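You operate a simulated robot arm through the tools that you are given. There is no shell and no other tool. Be economical: measure what you need, move in short steps, check, and stop when the job is done.

The job below is to be done with a simulated robot arm. You get a single attempt, and the scene is never put back.

TASK
Measure the coating on the bolt in the red box.
Fine: outside 8 to 16 um it goes to RECOAT, else it stays; probe back in its socket, lid shut.

Only the result counts: the job must be done as asked and must still hold three seconds after the hand-in. Knocking over, shifting, dropping, spilling or breaking anything else fails it. Lids that push on must go on centred and level and be pressed home; caps that screw on are set level and turned clockwise until they are tight.

THE ROBOT
A 7-joint arm with a two-finger parallel gripper, fixed in place. Base frame: the origin is at the foot of the arm, x ahead of it, y to its left, z up; the work surface is at about z = 0.8. Lengths are in m, angles in degrees, forces in N, time in s.
With the tool pointing down near the work surface it reaches from about 0.3 to 0.7 m from the base axis. Its first joint turns from -66.0 to 66.0 degrees. Payload 1.57 kg.
The tool frame sits at the grasp point between the pads (the TCP): z along the fingers, y along the line on which they close. The tips reach 0.03 m beyond it. The gripper opens to 0.11 m. The fingers are 0.024 m wide and 0.012 m thick; the gripper's body (0.048 by 0.112 m) begins 0.078 m behind the TCP.
Orientation is that of the tool frame in the base frame, as a unit quaternion [w, x, y, z]. With the fingers straight down and closing along the base's y, the tool's x points along the base's -x, its y along +y and its z along -z.

THE INTERFACE
- The arm moves only by the tool send_rows. Its argument "moves" is one flat list of numbers, 7 for each row, row after row: the shift along the tool's x, y, z in units of 50 mm (1.0 is 50 mm), then the turn, a rotation vector about the tool's x, y, z in units of 8 degrees (1.0 is 8 degrees), then the gripper command, from -1 (shut) to 1 (fully open), values between in proportion. In form: [x, y, z, ax, ay, az, grip, x, y, z, ax, ay, az, grip, ...]. A call has 1 to 20 rows; each row shifts and turns the commanded pose from where the row before left it, along the tool's axes as they then stand. A call with a number of a shift or a turn outside -1 to 1 is refused whole. Rows are played at 5 a second. More than 0.05 m and 8.6 degrees between two rows, or a gripper value outside its range, and nothing of the call is played. A pose out of reach is approached as far as the arm can. The call stops where the force on the tool passes 40 N (or 10 N more than at its start, if that is more) or the arm is blocked; 0.2 s more then pass. Each finger travels about 0.108 m/s and halts on what it meets, pressing with about 34 N; the grip force reading is that of the motor and also rises with nothing between the fingers. The clock runs only during rows and for 0.2 s after the last one: add rows that do not move to give the fingers time. The reply holds the time, the measured pose of the TCP, the force on the tool along the base axes, the opening and the grip force, in the units named above and with some noise, with the torque about the TCP (base axes, N m) and any sound that the robot's microphone picked up, and new pictures: "show" is both (left out), scene, wrist or none.
- Cameras (640 x 400 px; columns grow to the right, rows downward): "scene" is fixed at [0.1806, -0.4084, 1.3977]; the picture's right is [0.66, -0.75, 0.00], its down [-0.46, -0.40, -0.80] and it looks along [0.60, 0.52, -0.61] (base axes); focal length 322 px, centre (320, 200). "wrist" rides on the gripper at [0.07, 0.016, -0.141] in the tool frame; the picture's right is [-0.23, 0.97, 0.00], its down [-0.86, -0.20, -0.48] and it looks along [-0.47, -0.11, 0.88] (tool axes); focal length 222 px, centre (320, 200). There is no depth. A picture from a camera that has moved, and an enlarged one, comes with that camera's place and axes in the base frame and with its lens. The place of the scene camera against the robot may be out by one fixed shift of up to 0.012 m in any direction.
- enlarge(camera, box): a new picture of the part [left, top, right, bottom] of that camera's present view, enlarged. It takes no simulated time.
- hand_in(): hands the job in; it is judged then, once.

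Go step by step. Nothing tells you positions but the pictures and the camera data: compare them with the known pose of the tool, close in by small moves and look again before you grip or let go. The budget is 120 turns and 200 pictures, counting those below and the enlarged ones. Unless the task says otherwise, let go and move clear before handing in, and close with one line.

The tools are called after "Emit:" by a JSON object that holds its "api" and its "payload". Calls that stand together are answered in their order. send_rows: Moves the arm, as the interface text tells. Its arguments: {"type":"object","properties":{"moves":{"type":"array","items":{"type":"number"}},"show":{"type":"string","enum":["both","scene","wrist","none"]}},"required":["moves"]} The other tools are called the same way: enlarge (camera, box) takes an enlarged picture of a part of a camera's view; hand_in () hands the job in.

At the start:

```text
clock: 0.0
eef_pos: [0.4007, -0.0967, 1.2037]
orientation: [0.001, 0.0, 1.0, 0.0]
force: [-0.3, 0.4, -0.3]
moment: [0.04, 0.01, -0.01]
width: 0.11
grasp_force: 0.0
```

scene: 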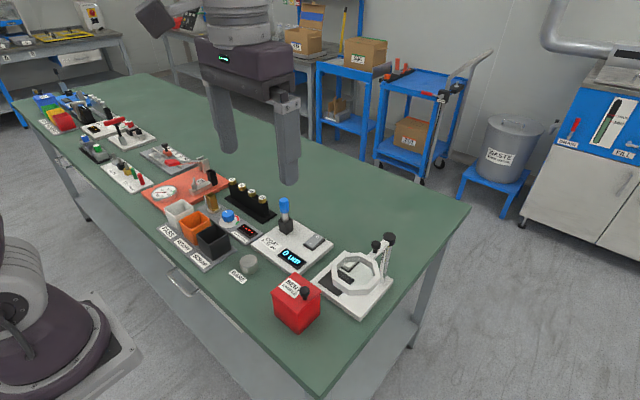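
wrist: 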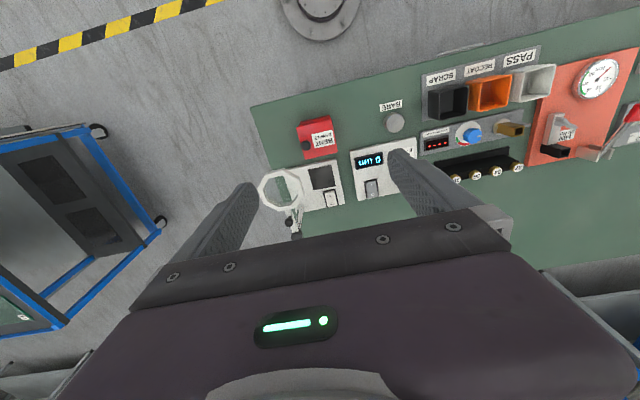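

I see a bench with a red box, a coating gauge with a "0 um" display, a bare reference disc and PASS/RECOAT/SCRAP bins. I'll look closer first.

Emit:
{"api": "enlarge", "payload": {"camera": "scene", "box": [220, 190, 400, 340]}}

Emit:
{"api": "enlarge", "payload": {"camera": "scene", "box": [140, 150, 290, 290]}}

Emit:
{"api": "enlarge", "payload": {"camera": "wrist", "box": [240, 60, 560, 240]}}

```text
2.67 times, centred on (310, 265) of scene
camera zoom: at [0.1806, -0.4084, 1.3977], right [0.66, -0.75, 0.0], down [-0.46, -0.4, -0.8], along [0.6, 0.52, -0.61], focal length 859 px, centre (347, 27)
```

zoom: 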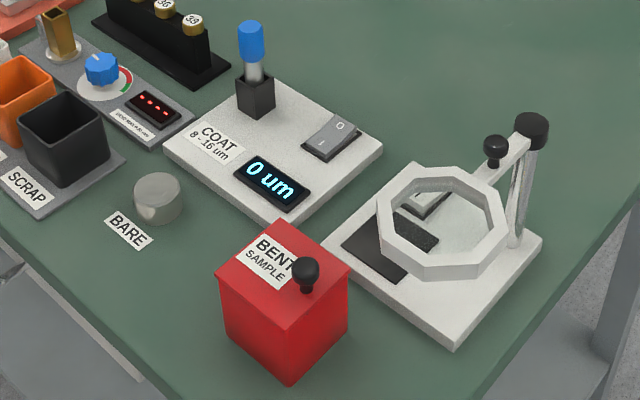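

```text
2.86 times, centred on (215, 220) of scene
camera zoom: at [0.1806, -0.4084, 1.3977], right [0.66, -0.75, 0.0], down [-0.46, -0.4, -0.8], along [0.6, 0.52, -0.61], focal length 920 px, centre (620, 143)
```

zoom: 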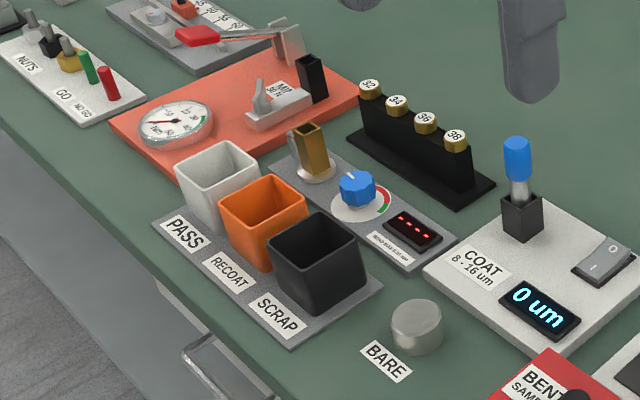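

```text
2.00 times, centred on (400, 150) of wrist
camera zoom: at [0.3313, -0.0808, 1.3437], right [0.23, 0.97, 0.0], down [0.86, -0.2, 0.48], along [0.47, -0.11, -0.88], focal length 444 px, centre (160, 300)
```

zoom: 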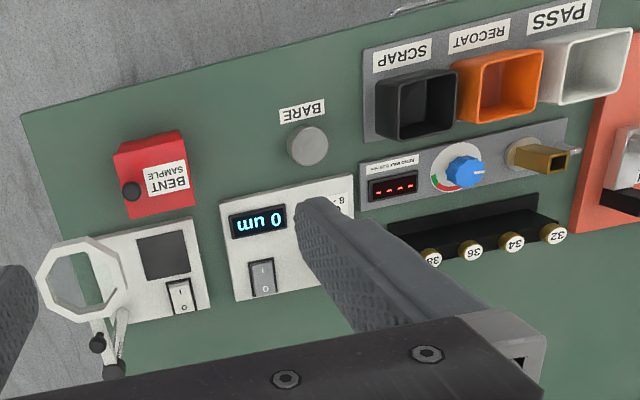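

The probe sits at about (0.59, 0.06), the red box at about (0.44, -0.115), BARE at about (0.455, 0.06) and RECOAT at about (0.43, 0.24). I'll move over the box for a closer look.

Emit:
{"api": "send_rows", "payload": {"moves": [-0.2, -0.1, 0.9, 0, 0, 0, 1, -0.2, -0.1, 0.9, 0, 0, 0, 1, -0.1, -0.1, 0.9, 0, 0, 0, 1, 0, 0, 0.6, 0, 0, 0, 1, 0, 0, 0, 0, 0, 0, 1]}}

```text
clock: 1.2
eef_pos: [0.4239, -0.1107, 1.0384]
orientation: [0.0, -0.001, 1.0, 0.0]
force: [-0.6, -0.3, 0.3]
moment: [0.0, -0.01, -0.01]
width: 0.11
grasp_force: 0.2
camera wrist: at [0.3555, -0.0941, 1.1778], right [0.23, 0.97, 0.0], down [0.86, -0.2, 0.48], along [0.47, -0.11, -0.88], focal length 222 px, centre (320, 200)
```

scene: 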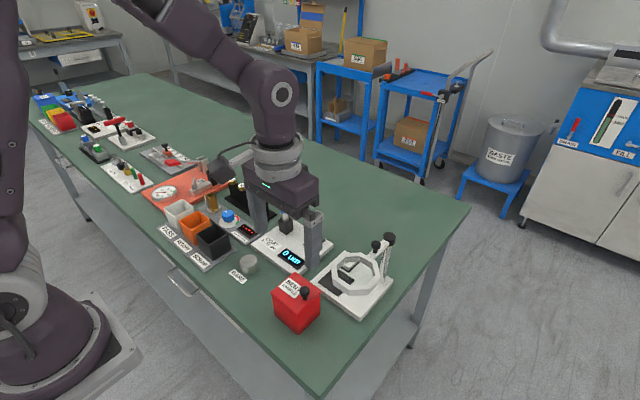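
wrist: 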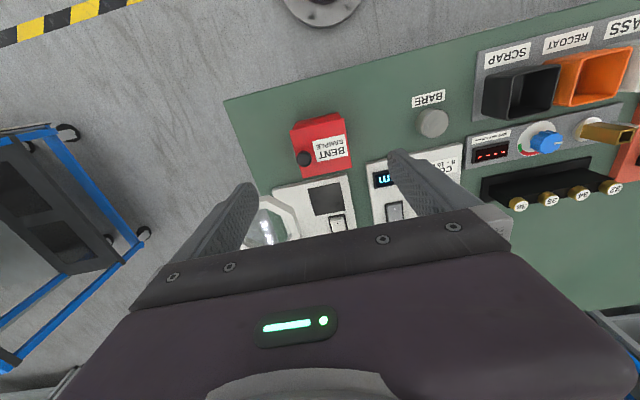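

The knob is at about (0.44, -0.136, 0.89), on the -y side of the lid, so the lid may be hinged on the +y side. I'll enlarge the box, the gauge and the probe.

Emit:
{"api": "enlarge", "payload": {"camera": "wrist", "box": [260, 90, 380, 190]}}

Emit:
{"api": "enlarge", "payload": {"camera": "scene", "box": [260, 260, 340, 340]}}

```text
4.00 times, centred on (320, 140) of wrist
camera zoom: at [0.3555, -0.0941, 1.1778], right [0.23, 0.97, 0.0], down [0.86, -0.2, 0.48], along [0.47, -0.11, -0.88], focal length 888 px, centre (320, 440)
```

zoom: 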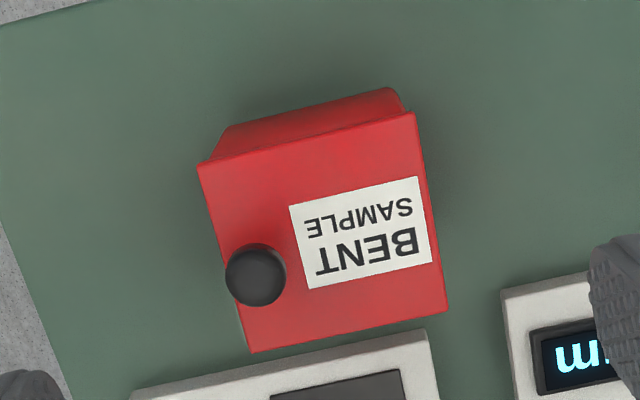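

```text
5.00 times, centred on (300, 300) of scene
camera zoom: at [0.1806, -0.4084, 1.3977], right [0.66, -0.75, 0.0], down [-0.46, -0.4, -0.8], along [0.6, 0.52, -0.61], focal length 1611 px, centre (420, -300)
```

zoom: 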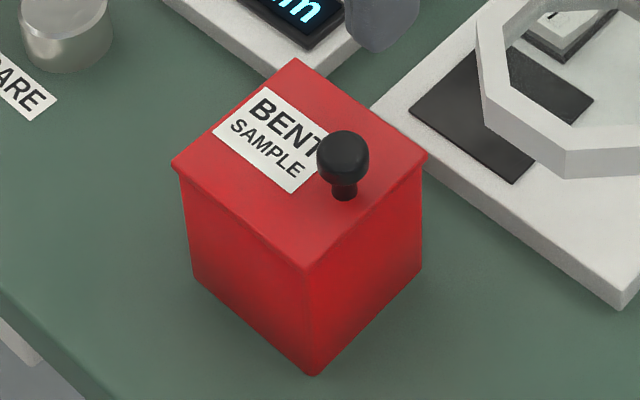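

I'll yaw -90° so that the fingers close along x and the camera sits on the -y side, and centre over the knob.

Emit:
{"api": "send_rows", "payload": {"moves": [0, 0, 0, 0, 0, -0.9375, 1, 0, 0, 0, 0, 0, -0.9375, 1, 0, 0, 0, 0, 0, -0.9375, 1, 0, 0, 0, 0, 0, -0.9375, 1, 0, 0, 0, 0, 0, -0.9375, 1, 0, 0, 0, 0, 0, -0.9375, 1, 0, 0, 0, 0, 0, -0.9375, 1, 0, 0, 0, 0, 0, -0.9375, 1, 0, 0, 0, 0, 0, -0.9375, 1, 0, 0, 0, 0, 0, -0.9375, 1, 0, 0, 0, 0, 0, -0.9375, 1, 0, 0, 0, 0, 0, -0.9375, 1, 0.5, -0.3, 0.5, 0, 0, 0, 1, 0, 0, 0.5, 0, 0, 0, 1, 0, 0, 0, 0, 0, 0, 1]}}

```text
clock: 4.4
eef_pos: [0.4403, -0.1358, 0.9879]
orientation: [0.0, 0.708, -0.706, -0.001]
force: [0.0, 0.2, 0.7]
moment: [-0.02, 0.01, 0.01]
width: 0.1099
grasp_force: 0.2
camera wrist: at [0.4241, -0.2061, 1.1284], right [-0.97, 0.23, 0.0], down [0.2, 0.86, 0.48], along [0.11, 0.47, -0.88], focal length 222 px, centre (320, 200)
```

scene: 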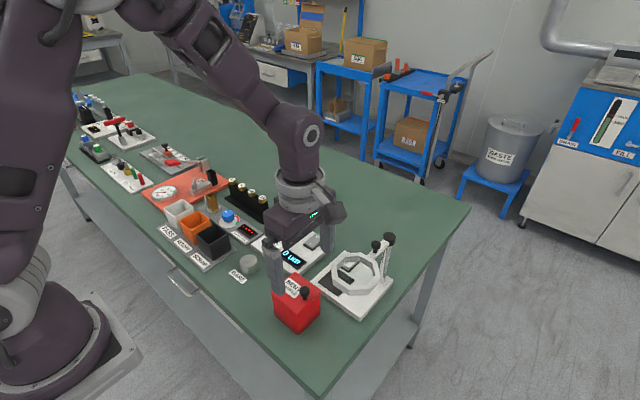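
wrist: 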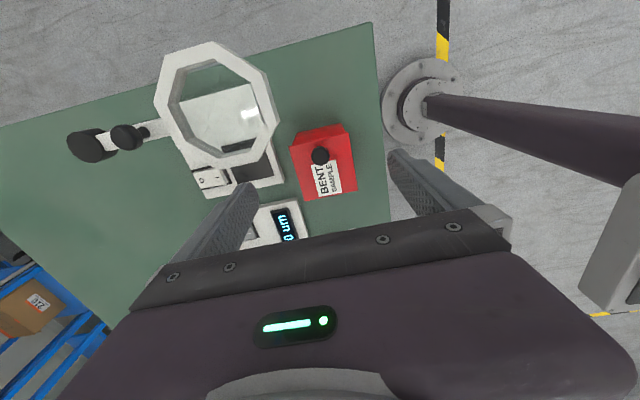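

The knob is centred under the TCP. I'll narrow the fingers, because the magnifier ring is nearby, and then descend until the tips flank the knob head.

Emit:
{"api": "send_rows", "payload": {"moves": [0, 0, 0, 0, 0, 0, -0.1, 0, 0, 0, 0, 0, 0, -0.1, 0, 0, 0, 0, 0, 0, -0.1, 0, 0, 0.5, 0, 0, 0, -0.1, 0, 0, 0.5, 0, 0, 0, -0.1, 0, 0, 0.4, 0, 0, 0, -0.1, 0, 0, 0, 0, 0, 0, -0.1]}}

Emit:
{"api": "enlarge", "payload": {"camera": "scene", "box": [250, 230, 350, 340]}}

Emit:
{"api": "enlarge", "payload": {"camera": "wrist", "box": [240, 90, 420, 230]}}

```text
clock: 6.0
eef_pos: [0.4411, -0.1366, 0.9191]
orientation: [-0.001, 0.707, -0.707, 0.0]
force: [0.1, -0.4, 0.1]
moment: [-0.03, -0.04, 0.01]
width: 0.0495
grasp_force: 0.1
camera wrist: at [0.4249, -0.2072, 1.059], right [-0.97, 0.23, 0.0], down [0.2, 0.86, 0.48], along [0.11, 0.47, -0.88], focal length 222 px, centre (320, 200)
```

scene: 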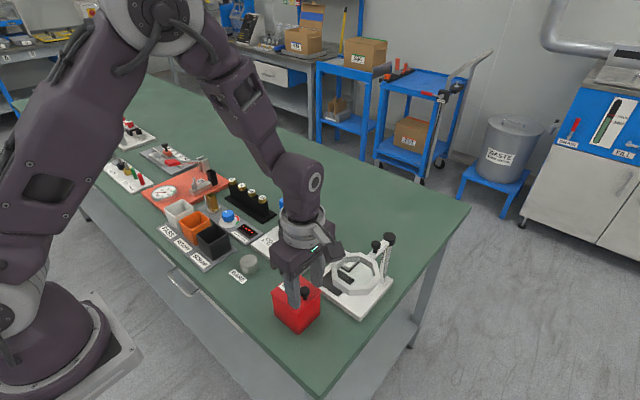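
wrist: 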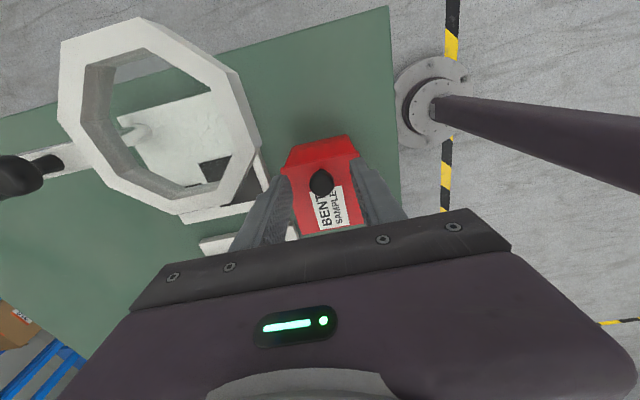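

```text
3.64 times, centred on (300, 285) of scene
camera zoom: at [0.1806, -0.4084, 1.3977], right [0.66, -0.75, 0.0], down [-0.46, -0.4, -0.8], along [0.6, 0.52, -0.61], focal length 1171 px, centre (393, -109)
```

zoom: 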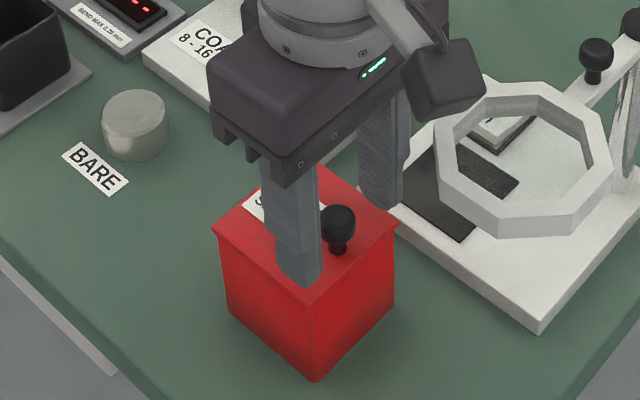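

```text
2.86 times, centred on (330, 160) of wrist
camera zoom: at [0.4249, -0.2072, 1.059], right [-0.97, 0.23, 0.0], down [0.2, 0.86, 0.48], along [0.11, 0.47, -0.88], focal length 635 px, centre (291, 314)
```

zoom: 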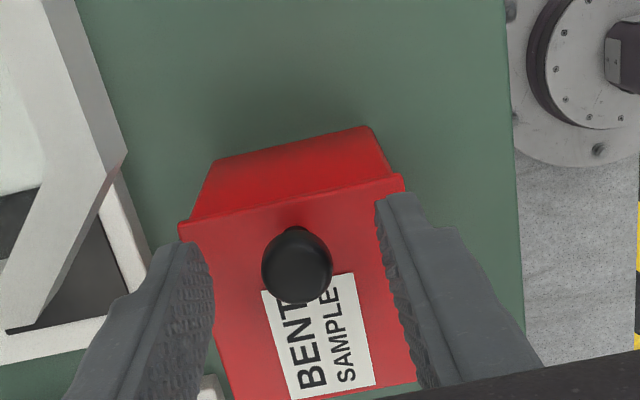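

The knob is centred between the fingers. I'll go down 9 mm and close on it.

Emit:
{"api": "send_rows", "payload": {"moves": [0, 0, 0.18, 0, 0, 0, -0.1, 0, 0, 0, 0, 0, 0, -1, 0, 0, 0, 0, 0, 0, -1, 0, 0, 0, 0, 0, 0, -1], "show": "none"}}

Emit:
{"api": "enlarge", "payload": {"camera": "scene", "box": [250, 230, 350, 340]}}

```text
clock: 7.0
eef_pos: [0.441, -0.1371, 0.9092]
orientation: [-0.001, -0.707, 0.707, 0.001]
force: [-10.9, -0.7, 1.6]
moment: [-0.18, 0.08, 0.01]
width: 0.0195
grasp_force: 33.5
```

```text
3.64 times, centred on (300, 285) of scene
camera zoom: at [0.1803, -0.4084, 1.3978], right [0.66, -0.75, 0.0], down [-0.46, -0.4, -0.8], along [0.6, 0.52, -0.61], focal length 1171 px, centre (393, -109)
```

zoom: 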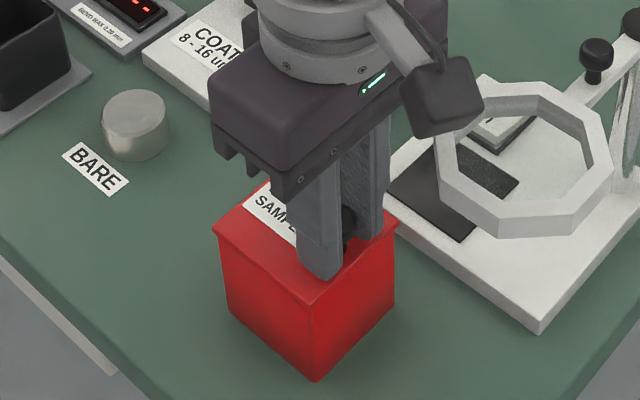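

It's gripped. The lid spans y -0.147 to -0.076, so a hinge would be at about y = -0.077, z = 0.875. I'll try one 8° step of the hinge arc and check the forces.

Emit:
{"api": "send_rows", "payload": {"moves": [-0.115, 0.02, -0.16, 0, 1, 0, -1, 0, 0, 0, 0, 0, 0, -1], "show": "none"}}

Emit:
{"api": "enlarge", "payload": {"camera": "scene", "box": [250, 230, 350, 340]}}

```text
clock: 7.6
eef_pos: [0.44, -0.1303, 0.9166]
orientation: [0.05, 0.705, -0.705, 0.049]
force: [-2.6, -12.9, -30.8]
moment: [-0.19, -0.02, -0.02]
width: 0.0197
grasp_force: 34.0
```

```text
3.64 times, centred on (300, 285) of scene
camera zoom: at [0.181, -0.4089, 1.3975], right [0.66, -0.75, 0.0], down [-0.46, -0.4, -0.8], along [0.6, 0.52, -0.61], focal length 1171 px, centre (393, -109)
```

zoom: 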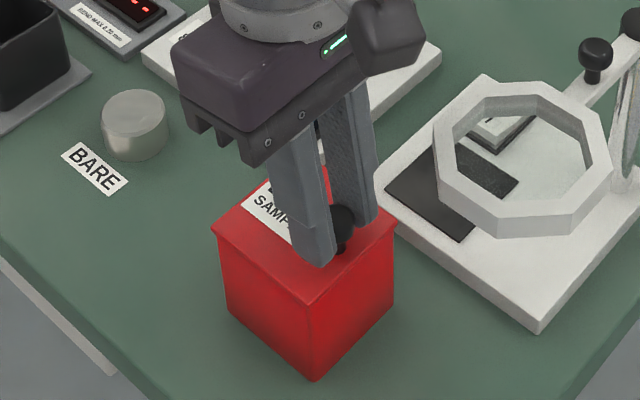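

The lid did not lift, and the downward force rose to 31 N with the knob slipping. I'll release, go back upright and inspect the box more closely.

Emit:
{"api": "send_rows", "payload": {"moves": [0, 0, 0, 0, 0, 0, -0.4, 0, 0, 0, 0, 0, 0, -0.1, 0, 0, -0.5, 0, 0, 0, -0.1, 0, 0, -0.3, 0, -1, 0, -0.1, 0.6, 0, 0, 0, 0, 0, -0.1, 0, 0, 0, 0, 0, 0, -0.1]}}

Emit:
{"api": "enlarge", "payload": {"camera": "scene", "box": [265, 265, 325, 335]}}

Emit:
{"api": "enlarge", "payload": {"camera": "wrist", "box": [260, 100, 400, 240]}}

```text
clock: 9.0
eef_pos: [0.4403, -0.1546, 0.956]
orientation: [0.0, -0.707, 0.707, 0.0]
force: [-0.2, 0.7, 0.1]
moment: [0.01, 0.0, 0.01]
width: 0.0495
grasp_force: 0.1
camera wrist: at [0.4236, -0.2263, 1.097], right [-0.97, 0.23, 0.0], down [0.2, 0.86, 0.48], along [0.11, 0.47, -0.88], focal length 222 px, centre (320, 200)
```

scene: 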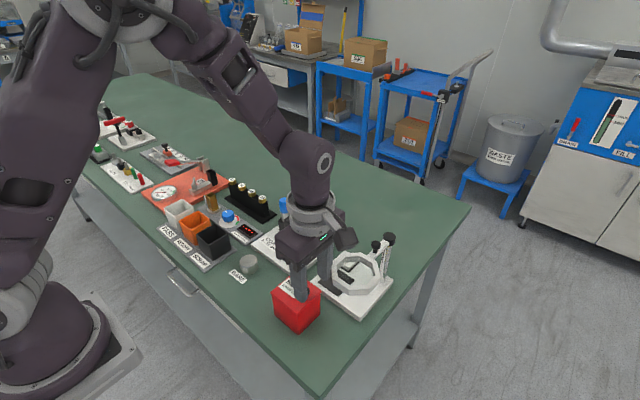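
wrist: 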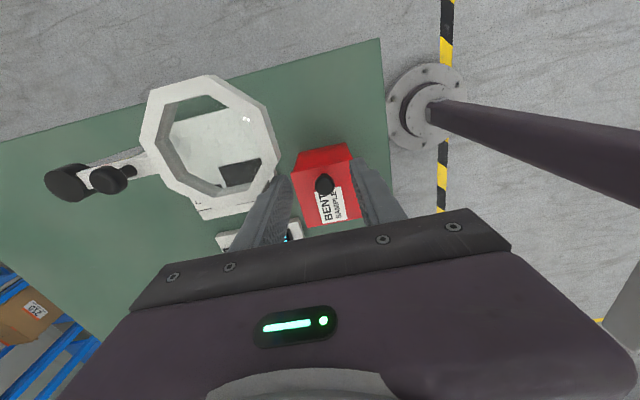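

```text
5.71 times, centred on (295, 300) of scene
camera zoom: at [0.1806, -0.4084, 1.3977], right [0.66, -0.75, 0.0], down [-0.46, -0.4, -0.8], along [0.6, 0.52, -0.61], focal length 1841 px, centre (463, -371)
```

zoom: 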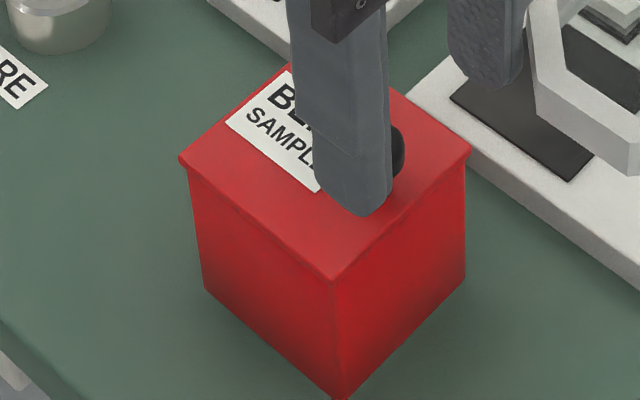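

```text
2.86 times, centred on (330, 170) of wrist
camera zoom: at [0.4236, -0.2263, 1.097], right [-0.97, 0.23, 0.0], down [0.2, 0.86, 0.48], along [0.11, 0.47, -0.88], focal length 635 px, centre (291, 286)
```

zoom: 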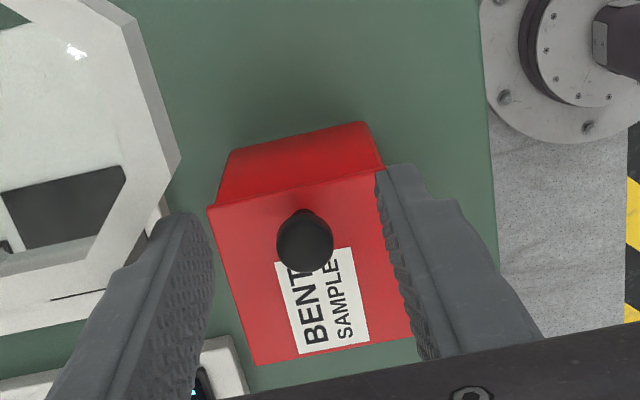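

I can't see a hinge from here. I'll yaw back and view the box's +y face from the +y side.

Emit:
{"api": "send_rows", "payload": {"moves": [0, 0, -0.5, 0, 0, 0.9375, 1, -0.3, 0, -0.5, 0, 0, 0.9375, 1, -0.5, 0, 0, 0, 0, 0.9375, 1, -0.6, 0, 0, 0, 0, 0.9375, 1, -0.6, 0, 0, 0, 0, 0.9375, 1, 0, 0, 0, 0, 0, 0.9375, 1, 0, 0, 0, 0, 0, 0.9375, 1, 0, 0, 0, 0, 0, 0.9375, 1, 0, 0, 0, 0, 0, 0.9375, 1, 0, 0, 0, 0, 0, 0.9375, 1, 0, 0, 0, 0, 0, 0.9375, 1, 0, 0, 0, 0, 0, 0.9375, 1, 0, 1, 0, 0, 0, 0, 1, 0, 1, 0, 0, 0, 0, 1, 0, 0, 0, 0, 0, 0, 1]}}

Emit:
{"api": "enlarge", "payload": {"camera": "wrist", "box": [120, 60, 360, 210]}}

```text
clock: 9.5
eef_pos: [0.4305, -0.1469, 0.9781]
orientation: [-0.007, -0.658, 0.753, 0.015]
force: [-24.2, 12.9, 21.4]
moment: [0.01, -0.38, 0.31]
width: 0.0864
grasp_force: 0.0
stopped in row 2: the force on the tool passed its limit at 54 N (the readings are from after the stop); the commanded pose is now the measured one
camera wrist: at [0.409, -0.2164, 1.1192], right [-0.93, 0.36, 0.03], down [0.33, 0.81, 0.48], along [0.14, 0.46, -0.88], focal length 222 px, centre (320, 200)
```

scene: 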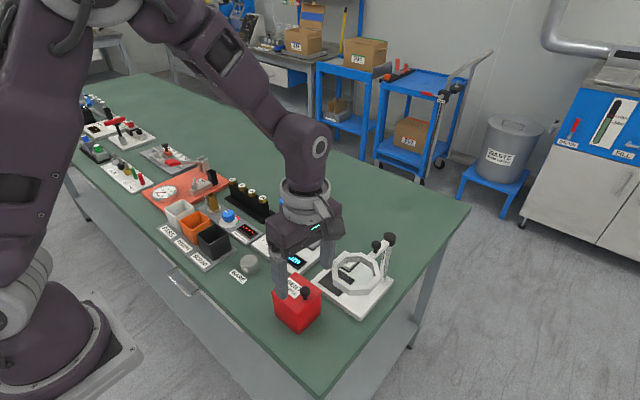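
wrist: 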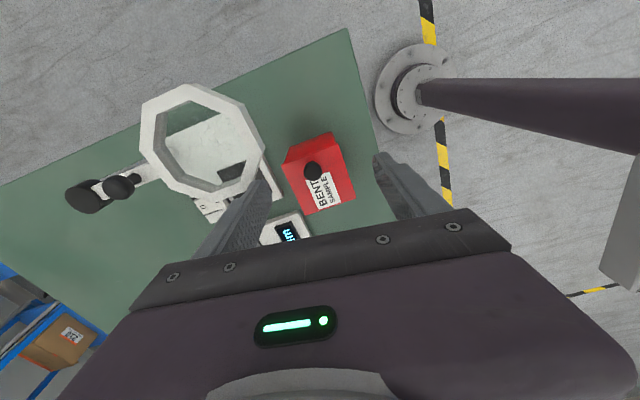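

```text
2.67 times, centred on (240, 135) of wrist
camera zoom: at [0.409, -0.2164, 1.1192], right [-0.93, 0.36, 0.03], down [0.33, 0.81, 0.48], along [0.14, 0.46, -0.88], focal length 592 px, centre (533, 373)
```

zoom: 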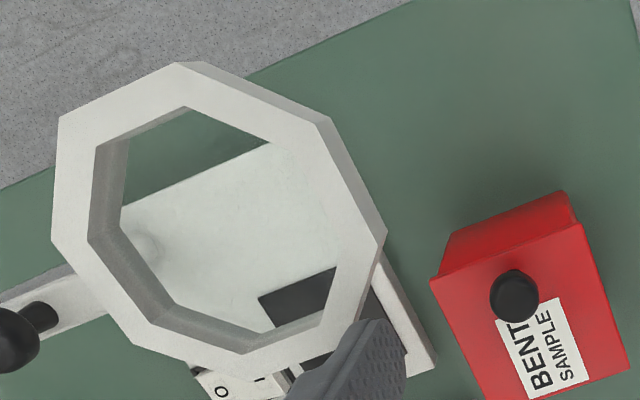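

The opening finger touched the magnifier ring. I'll close back to narrow and go straight up, then check that nothing shifted.

Emit:
{"api": "send_rows", "payload": {"moves": [0, 0, 0, 0, 0, 0, 0, 0, 0, 0, 0, 0, 0, -0.1, 0, 0, -0.5, 0, 0, 0, -0.1, 0, 0, -0.5, 0, 0, 0, -0.1, 0, 0, 0, 0, 0, 0, -0.1]}}

Emit:
{"api": "enlarge", "payload": {"camera": "scene", "box": [220, 190, 400, 340]}}

```text
clock: 10.7
eef_pos: [0.4336, -0.148, 1.0303]
orientation: [-0.006, -0.658, 0.753, 0.012]
force: [1.0, -0.1, -0.2]
moment: [0.02, -0.04, 0.03]
width: 0.0498
grasp_force: 0.1
camera wrist: at [0.4126, -0.218, 1.1701], right [-0.93, 0.36, 0.03], down [0.32, 0.82, 0.48], along [0.15, 0.46, -0.88], focal length 222 px, centre (320, 200)
```

scene: 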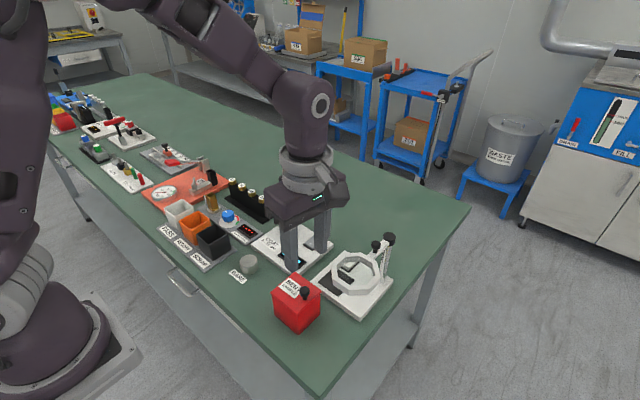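
wrist: 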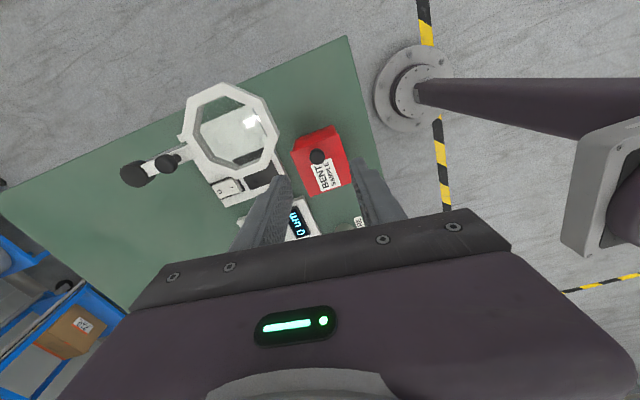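

```text
2.67 times, centred on (310, 265) of scene
camera zoom: at [0.1806, -0.4084, 1.3977], right [0.66, -0.75, 0.0], down [-0.46, -0.4, -0.8], along [0.6, 0.52, -0.61], focal length 859 px, centre (347, 27)
```

zoom: 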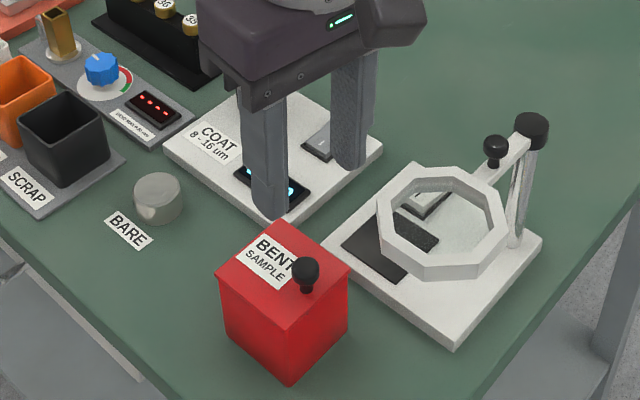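

The magnifier is unmoved. I'll correct the small tilt, return to yaw 0 and view the box from the +y side.

Emit:
{"api": "send_rows", "payload": {"moves": [0, 0, 0, 0.186, 0.05, 0, -0.1, 0, 0, 0, 0, 0, 0.9355, -0.1, 0, 0, 0, 0, 0, 0.9355, -0.1, 0, 0, 0, 0, 0, 0.9355, -0.1, 0, 0, 0, 0, 0, 0.9355, -0.1, 0, 0, 0, 0, 0, 0.9355, -0.1, 0, 0, 0, 0, 0, 0.9355, -0.1, 0, 0, 0, 0, 0, 0.9355, -0.1, 0, 0, 0, 0, 0, 0.9355, -0.1, 0, 0, 0, 0, 0, 0.9355, -0.1, 0, 0, 0, 0, 0, 0.9355, -0.1, 0, 0, 0, 0, 0, 0.9355, -0.1, 0, 0.85, 0, 0, 0, 0, -0.1, 0, 0.85, 0, 0, 0, 0, -0.1, 0, 0.85, 0, 0, 0, 0, -0.1, 0, 0.85, 0, 0, 0, 0, -0.1, 0, 0, 0, 0, 0, 0, -0.1], "show": "wrist"}}

Emit:
{"api": "enlarge", "payload": {"camera": "wrist", "box": [80, 60, 320, 210]}}

```text
clock: 14.3
eef_pos: [0.4347, 0.0231, 1.0285]
orientation: [-0.001, 0.0, 1.0, 0.0]
force: [0.2, 0.3, -0.4]
moment: [0.01, -0.03, 0.0]
width: 0.0496
grasp_force: 0.2
camera wrist: at [0.3656, 0.0372, 1.1688], right [0.23, 0.97, 0.0], down [0.85, -0.2, 0.48], along [0.47, -0.11, -0.88], focal length 222 px, centre (320, 200)
```

wrist: 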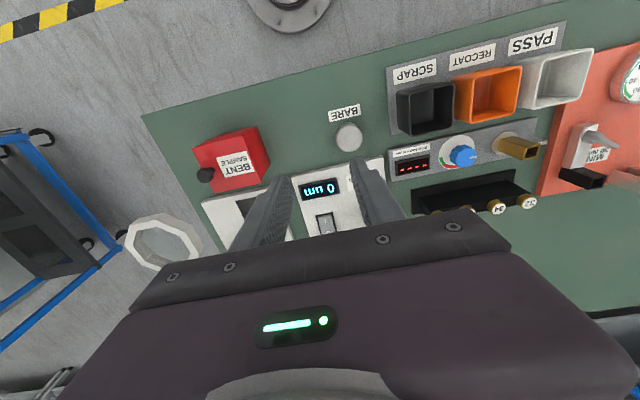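

```text
2.67 times, centred on (200, 135) of wrist
camera zoom: at [0.3656, 0.0372, 1.1688], right [0.23, 0.97, 0.0], down [0.85, -0.2, 0.48], along [0.47, -0.11, -0.88], focal length 592 px, centre (640, 373)
```

zoom: 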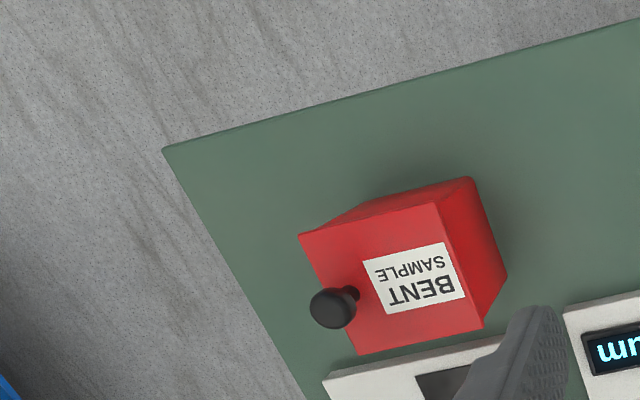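

Emit:
{"api": "enlarge", "payload": {"camera": "wrist", "box": [185, 115, 285, 205]}}

Emit:
{"api": "enlarge", "payload": {"camera": "scene", "box": [268, 268, 324, 304]}}

```text
4.44 times, centred on (235, 160) of wrist
camera zoom: at [0.3656, 0.0372, 1.1688], right [0.23, 0.97, 0.0], down [0.85, -0.2, 0.48], along [0.47, -0.11, -0.88], focal length 987 px, centre (698, 378)
```

zoom: 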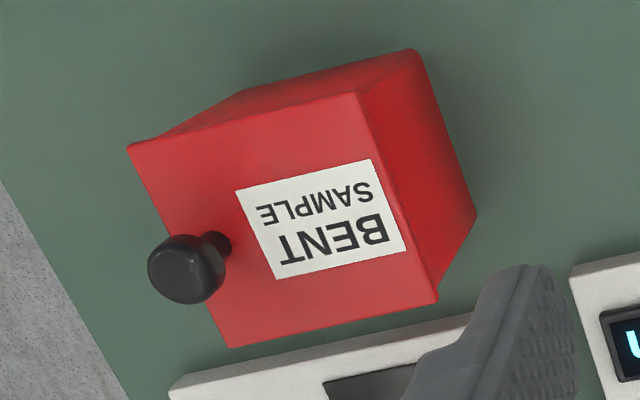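

```text
11.11 times, centred on (296, 286) of scene
camera zoom: at [0.1806, -0.4084, 1.3977], right [0.66, -0.75, 0.0], down [-0.46, -0.4, -0.8], along [0.6, 0.52, -0.61], focal length 3579 px, centre (587, -756)
```

zoom: 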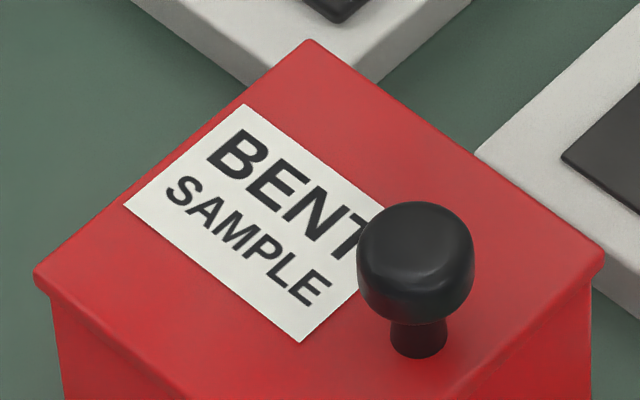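

The box didn't move under 30 N, so it seems fixed to the bench, and its lid may slide toward -y rather than lift. I'll re-grip the knob and test that gently.

Emit:
{"api": "send_rows", "payload": {"moves": [-0.06, -0.794, 0, 0, 0, 0, -0.1, -0.05, -0.794, 0, 0, 0, 0, -0.1, 0, -0.794, 0, 0, 0, 0, -0.1, 0, -0.794, 0, 0, 0, 0, -0.1, 0, 0, 0, 0, 0, -0.9375, -0.1, 0, 0, 0, 0, 0, -0.9375, -0.1, 0, 0, 0, 0, 0, -0.9375, -0.1, 0, 0, 0, 0, 0, -0.9375, -0.1, 0, 0, 0, 0, 0, -0.9375, -0.1, 0, 0, 0, 0, 0, -0.9375, -0.1, 0, 0, 0, 0, 0, -0.9375, -0.1, 0, 0, 0, 0, 0, -0.9375, -0.1, 0, 0, 0, 0, 0, -0.9375, -0.1, 0, 0, 0, 0, 0, -0.9375, -0.1, 0, 0, 0, 0, 0, -0.9375, -0.1, 0, 0, 0, 0, 0, -0.9375, -0.1, 0, 0, 0.8, 0, 0, 0, -0.1, 0, 0, 0.8, 0, 0, 0, -0.1, 0, 0, 0.4, 0, 0, 0, -0.1, 0, 0, 0, 0, 0, 0, -0.1], "show": "wrist"}}

```text
clock: 18.5
eef_pos: [0.4377, -0.1386, 0.9287]
orientation: [0.001, -0.707, 0.707, 0.0]
force: [0.0, -0.2, 0.4]
moment: [0.03, -0.01, -0.01]
width: 0.0495
grasp_force: 0.0
camera wrist: at [0.4221, -0.21, 1.0698], right [-0.97, 0.23, 0.0], down [0.2, 0.85, 0.48], along [0.11, 0.47, -0.88], focal length 222 px, centre (320, 200)
```

wrist: 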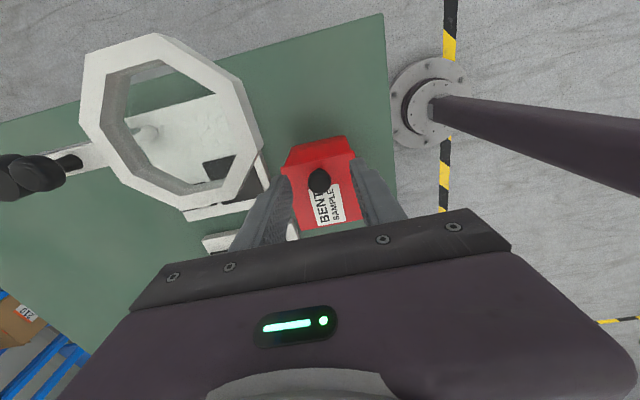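

Emit:
{"api": "send_rows", "payload": {"moves": [-0.05, -0.045, 0.43, 0, 0, 0, -0.1, 0, 0, 0, 0, 0, 0, -1, 0, 0, 0, 0, 0, 0, -1, 0, 0, 0, 0, 0, 0, -1, 0.06, 0, 0, 0, 0, 0, -1, 0.06, 0, 0, 0, 0, 0, -1, 0, 0, 0, 0, 0, 0, -1], "show": "none"}}

Emit:
{"api": "enlarge", "payload": {"camera": "scene", "box": [250, 230, 350, 340]}}

```text
clock: 20.1
eef_pos: [0.4407, -0.142, 0.9067]
orientation: [0.0, -0.707, 0.707, 0.0]
force: [-21.5, -0.5, 19.2]
moment: [-0.26, 0.26, 0.1]
width: 0.0197
grasp_force: 33.8
```

```text
3.64 times, centred on (300, 285) of scene
camera zoom: at [0.1798, -0.4083, 1.3979], right [0.66, -0.75, 0.0], down [-0.46, -0.4, -0.8], along [0.6, 0.52, -0.61], focal length 1171 px, centre (393, -109)
```

zoom: 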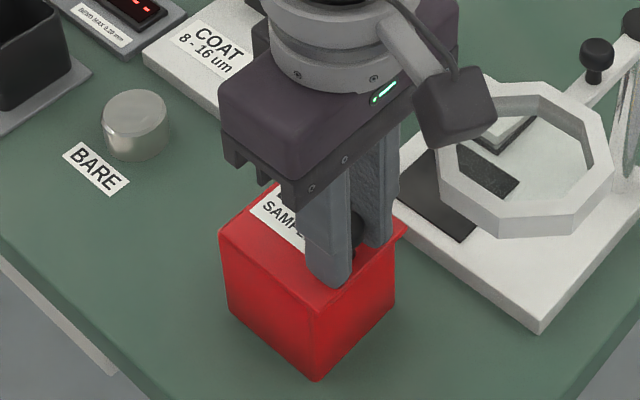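

The lid is sliding freely toward -y, so it is a slide lid. Gripped fingers would pass close to the magnifier ring, so I'll release, close the fingers and push the knob from its +y side.

Emit:
{"api": "send_rows", "payload": {"moves": [0, 0, 0, 0, 0, 0, -0.4, 0, 0, -0.02, 0, 0, 0, -0.4, 0, 0, -0.5, 0, 0, 0, -0.4, 0, 0, -0.3, 0, 0, 0, -0.4, -0.52, 0, 0, 0, 0, 0, -1, 0, 0, 0, 0, 0, 0, -1, 0, 0, 0.68, 0, 0, 0, -1, 0, 0, 0, 0, 0, 0, -1], "show": "wrist"}}

Emit:
{"api": "enlarge", "payload": {"camera": "scene", "box": [250, 230, 350, 340]}}

Emit:
{"api": "enlarge", "payload": {"camera": "wrist", "box": [240, 90, 420, 230]}}

```text
clock: 21.9
eef_pos: [0.44, -0.1155, 0.9134]
orientation: [0.0, 0.707, -0.707, 0.0]
force: [-1.4, -0.6, -0.3]
moment: [0.01, 0.0, -0.01]
width: 0.0
grasp_force: 21.6
camera wrist: at [0.425, -0.1865, 1.0536], right [-0.97, 0.23, 0.0], down [0.2, 0.85, 0.48], along [0.11, 0.47, -0.88], focal length 222 px, centre (320, 200)
```

wrist: 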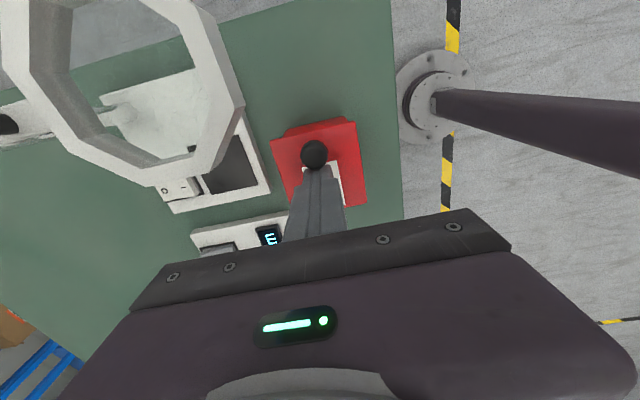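

```text
3.64 times, centred on (300, 285) of scene
camera zoom: at [0.1806, -0.4084, 1.3977], right [0.66, -0.75, 0.0], down [-0.46, -0.4, -0.8], along [0.6, 0.52, -0.61], focal length 1171 px, centre (393, -109)
```

zoom: 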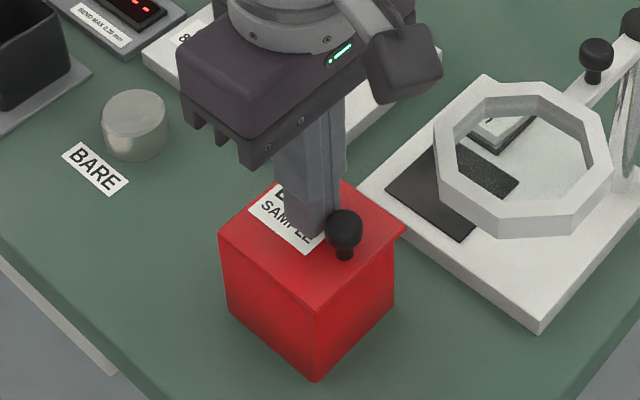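

```text
2.86 times, centred on (330, 160) of wrist
camera zoom: at [0.425, -0.1865, 1.0536], right [-0.97, 0.23, 0.0], down [0.2, 0.85, 0.48], along [0.11, 0.47, -0.88], focal length 635 px, centre (291, 314)
```

zoom: 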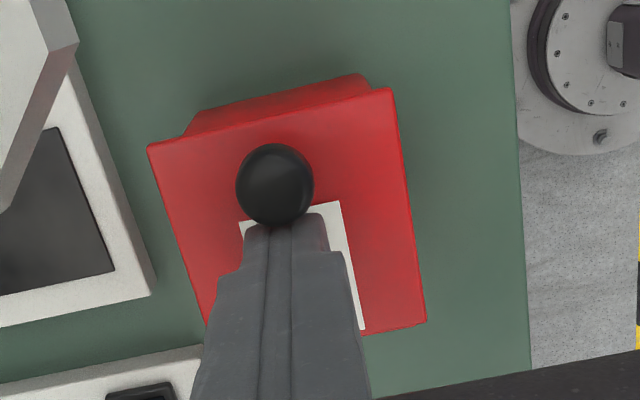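

The lid looks slightly tilted now, so I'll look closer before pushing.

Emit:
{"api": "enlarge", "payload": {"camera": "scene", "box": [265, 265, 325, 335]}}

Emit:
{"api": "enlarge", "payload": {"camera": "wrist", "box": [265, 105, 375, 215]}}

```text
5.71 times, centred on (295, 300) of scene
camera zoom: at [0.1806, -0.4084, 1.3977], right [0.66, -0.75, 0.0], down [-0.46, -0.4, -0.8], along [0.6, 0.52, -0.61], focal length 1841 px, centre (463, -371)
```

zoom: 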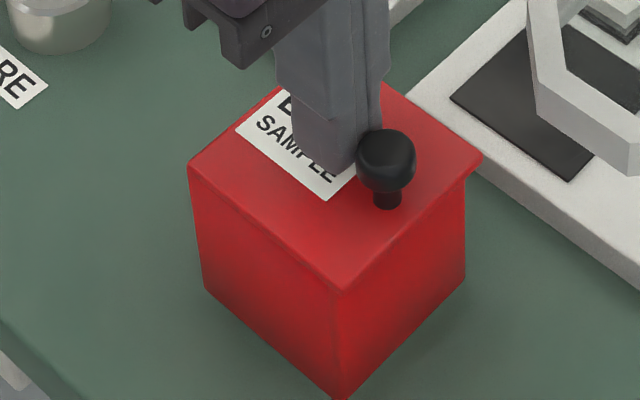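

```text
3.64 times, centred on (320, 160) of wrist
camera zoom: at [0.425, -0.1865, 1.0536], right [-0.97, 0.23, 0.0], down [0.2, 0.85, 0.48], along [0.11, 0.47, -0.88], focal length 808 px, centre (320, 346)
```

zoom: 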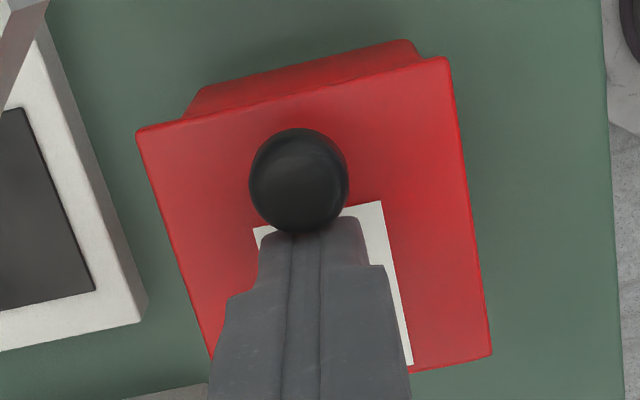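

The lid has translated purely toward -y by about 4 mm and lies flat, so the slide is confirmed. I'll push further.

Emit:
{"api": "send_rows", "payload": {"moves": [0.1, 0, 0, 0, 0, 0, -1, 0.1, 0, 0, 0, 0, 0, -1, 0.1, 0, 0, 0, 0, 0, -1, 0.1, 0, 0, 0, 0, 0, -1, 0, 0, 0, 0, 0, 0, -1], "show": "none"}}

Emit:
{"api": "enlarge", "payload": {"camera": "scene", "box": [255, 245, 345, 335]}}

Emit:
{"api": "enlarge", "payload": {"camera": "wrist", "box": [240, 90, 420, 230]}}

```text
clock: 23.1
eef_pos: [0.4416, -0.1332, 0.9141]
orientation: [0.001, 0.708, -0.707, 0.0]
force: [-0.4, 0.2, 0.4]
moment: [-0.04, -0.01, -0.03]
width: 0.0
grasp_force: 21.0
```

```text
4.44 times, centred on (300, 290) of scene
camera zoom: at [0.1806, -0.4084, 1.3977], right [0.66, -0.75, 0.0], down [-0.46, -0.4, -0.8], along [0.6, 0.52, -0.61], focal length 1432 px, centre (409, -200)
```

zoom: 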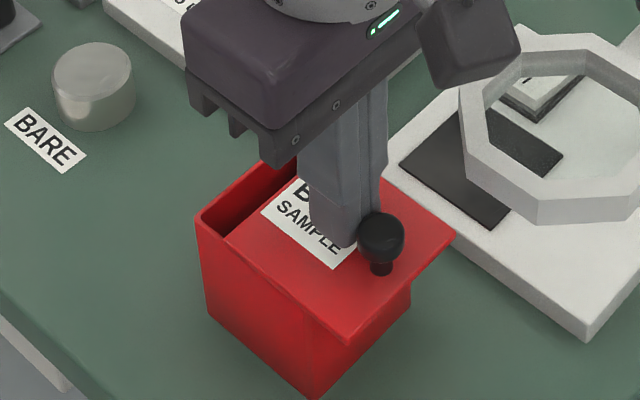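

```text
2.86 times, centred on (330, 160) of wrist
camera zoom: at [0.4254, -0.2061, 1.0546], right [-0.97, 0.23, 0.0], down [0.2, 0.85, 0.48], along [0.11, 0.47, -0.88], focal length 635 px, centre (291, 314)
```

zoom: 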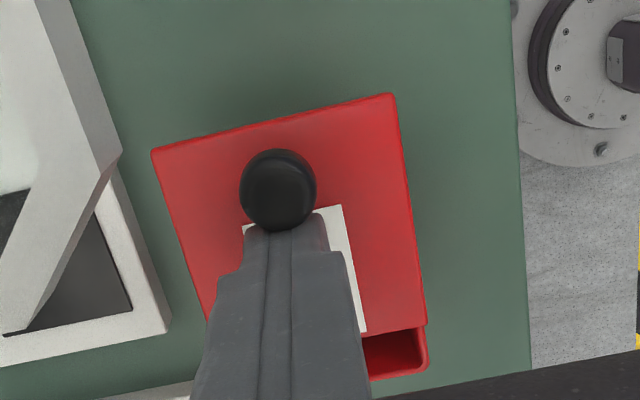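

It's opening freely. I'll continue 35 mm more in small steps.

Emit:
{"api": "send_rows", "payload": {"moves": [0.1, 0.02, 0, 0, 0, 0, -1, 0.1, 0, 0, 0, 0, 0, -1, 0.1, 0, 0, 0, 0, 0, -1, 0.1, 0, 0, 0, 0, 0, -1, 0.1, 0, 0, 0, 0, 0, -1, 0.1, 0, 0, 0, 0, 0, -1, 0, 0, 0, 0, 0, 0, -1], "show": "none"}}

Emit:
{"api": "enlarge", "payload": {"camera": "scene", "box": [255, 245, 345, 335]}}

Emit:
{"api": "enlarge", "payload": {"camera": "wrist", "box": [240, 90, 420, 230]}}

```text
clock: 24.7
eef_pos: [0.4419, -0.1645, 0.9152]
orientation: [0.0, 0.707, -0.707, -0.001]
force: [-0.3, 0.7, 0.5]
moment: [0.0, -0.01, 0.02]
width: 0.0001
grasp_force: 21.1
```

```text
4.44 times, centred on (300, 290) of scene
camera zoom: at [0.1806, -0.4084, 1.3977], right [0.66, -0.75, 0.0], down [-0.46, -0.4, -0.8], along [0.6, 0.52, -0.61], focal length 1432 px, centre (409, -200)
```

zoom: 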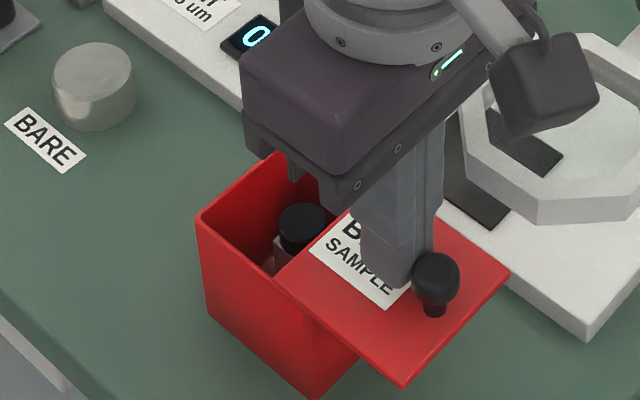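

```text
2.86 times, centred on (330, 160) of wrist
camera zoom: at [0.4253, -0.2357, 1.055], right [-0.97, 0.23, 0.0], down [0.2, 0.85, 0.48], along [0.11, 0.47, -0.88], focal length 635 px, centre (291, 314)
```

zoom: 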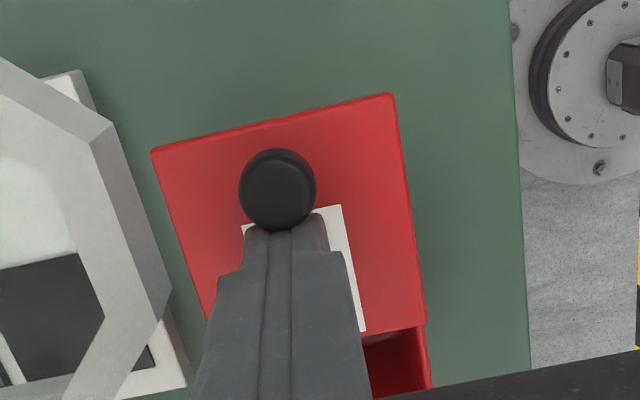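

A bolt with a dark head stands inside the box. I'll open a little further.

Emit:
{"api": "send_rows", "payload": {"moves": [0.1, 0, 0, 0, 0, 0, -1, 0.1, 0, 0, 0, 0, 0, -1, 0.1, 0, 0, 0, 0, 0, -1, 0, 0, 0, 0, 0, 0, -1], "show": "none"}}

Emit:
{"api": "enlarge", "payload": {"camera": "scene", "box": [255, 245, 345, 335]}}

```text
clock: 25.7
eef_pos: [0.4417, -0.179, 0.9138]
orientation: [0.0, 0.707, -0.707, 0.0]
force: [-0.2, 1.7, -0.3]
moment: [0.0, 0.03, -0.01]
width: 0.0
grasp_force: 21.2
```

```text
4.44 times, centred on (300, 290) of scene
camera zoom: at [0.1806, -0.4084, 1.3978], right [0.66, -0.75, 0.0], down [-0.46, -0.4, -0.8], along [0.6, 0.52, -0.61], focal length 1432 px, centre (409, -200)
```

zoom: 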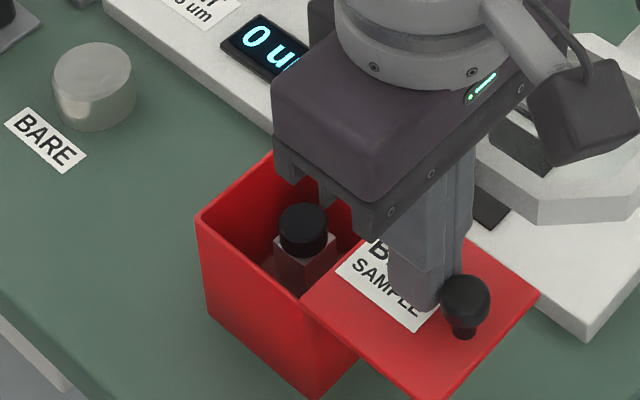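

The bolt is well accessible now. Next I'll rise and move over the gauge probe.

Emit:
{"api": "send_rows", "payload": {"moves": [-0.06, 0, -0.6, 0, 0, 0, -1, 0, 0, -0.9, 0, 0, 0, -1, 0, 0, -0.9, 0, 0, 0, -1, -0.9, -0.3, 0, 0, 0, 0, -1, -0.9, -0.6, 0, 0, 0, 0, -1, -0.9, -0.6, 0, 0, 0, 0, -1, -0.9, -0.6, 0, 0, 0, 0, -0.5, -0.9, -0.7, 0, 0, 0, 0, 0, 0, 0, 0, 0, 0, 0, 0]}}

Emit:
{"api": "enlarge", "payload": {"camera": "wrist", "box": [220, 80, 420, 230]}}

Emit:
{"api": "enlarge", "payload": {"camera": "scene", "box": [225, 230, 345, 335]}}

```text
refused: row 5 steps farther than a row can; nothing moved
```

```text
2.67 times, centred on (320, 155) of wrist
camera zoom: at [0.4249, -0.2511, 1.0544], right [-0.97, 0.23, 0.0], down [0.2, 0.85, 0.48], along [0.11, 0.47, -0.88], focal length 592 px, centre (320, 320)
```

zoom: 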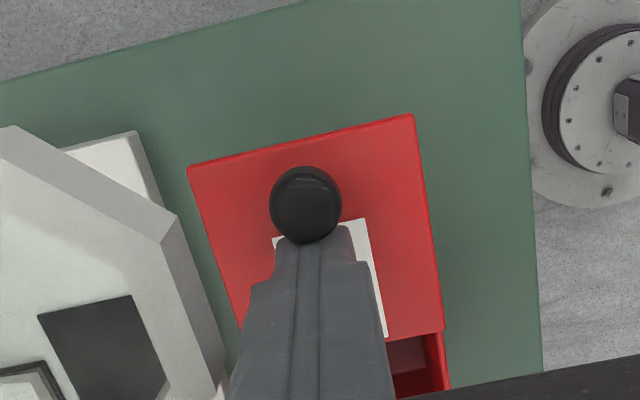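

```text
3.81 times, centred on (285, 282) of scene
camera zoom: at [0.1806, -0.4084, 1.3978], right [0.66, -0.75, 0.0], down [-0.46, -0.4, -0.8], along [0.6, 0.52, -0.61], focal length 1227 px, centre (453, -114)
```

zoom: 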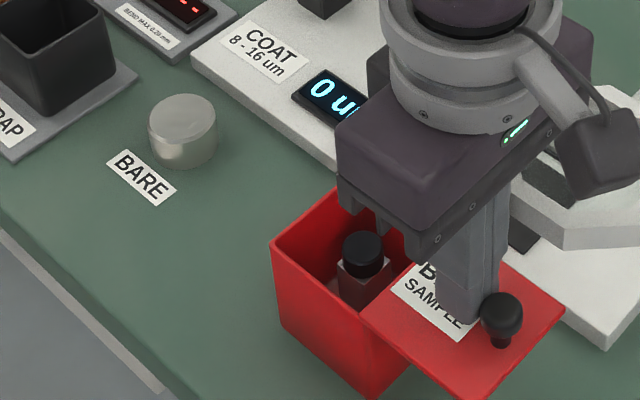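

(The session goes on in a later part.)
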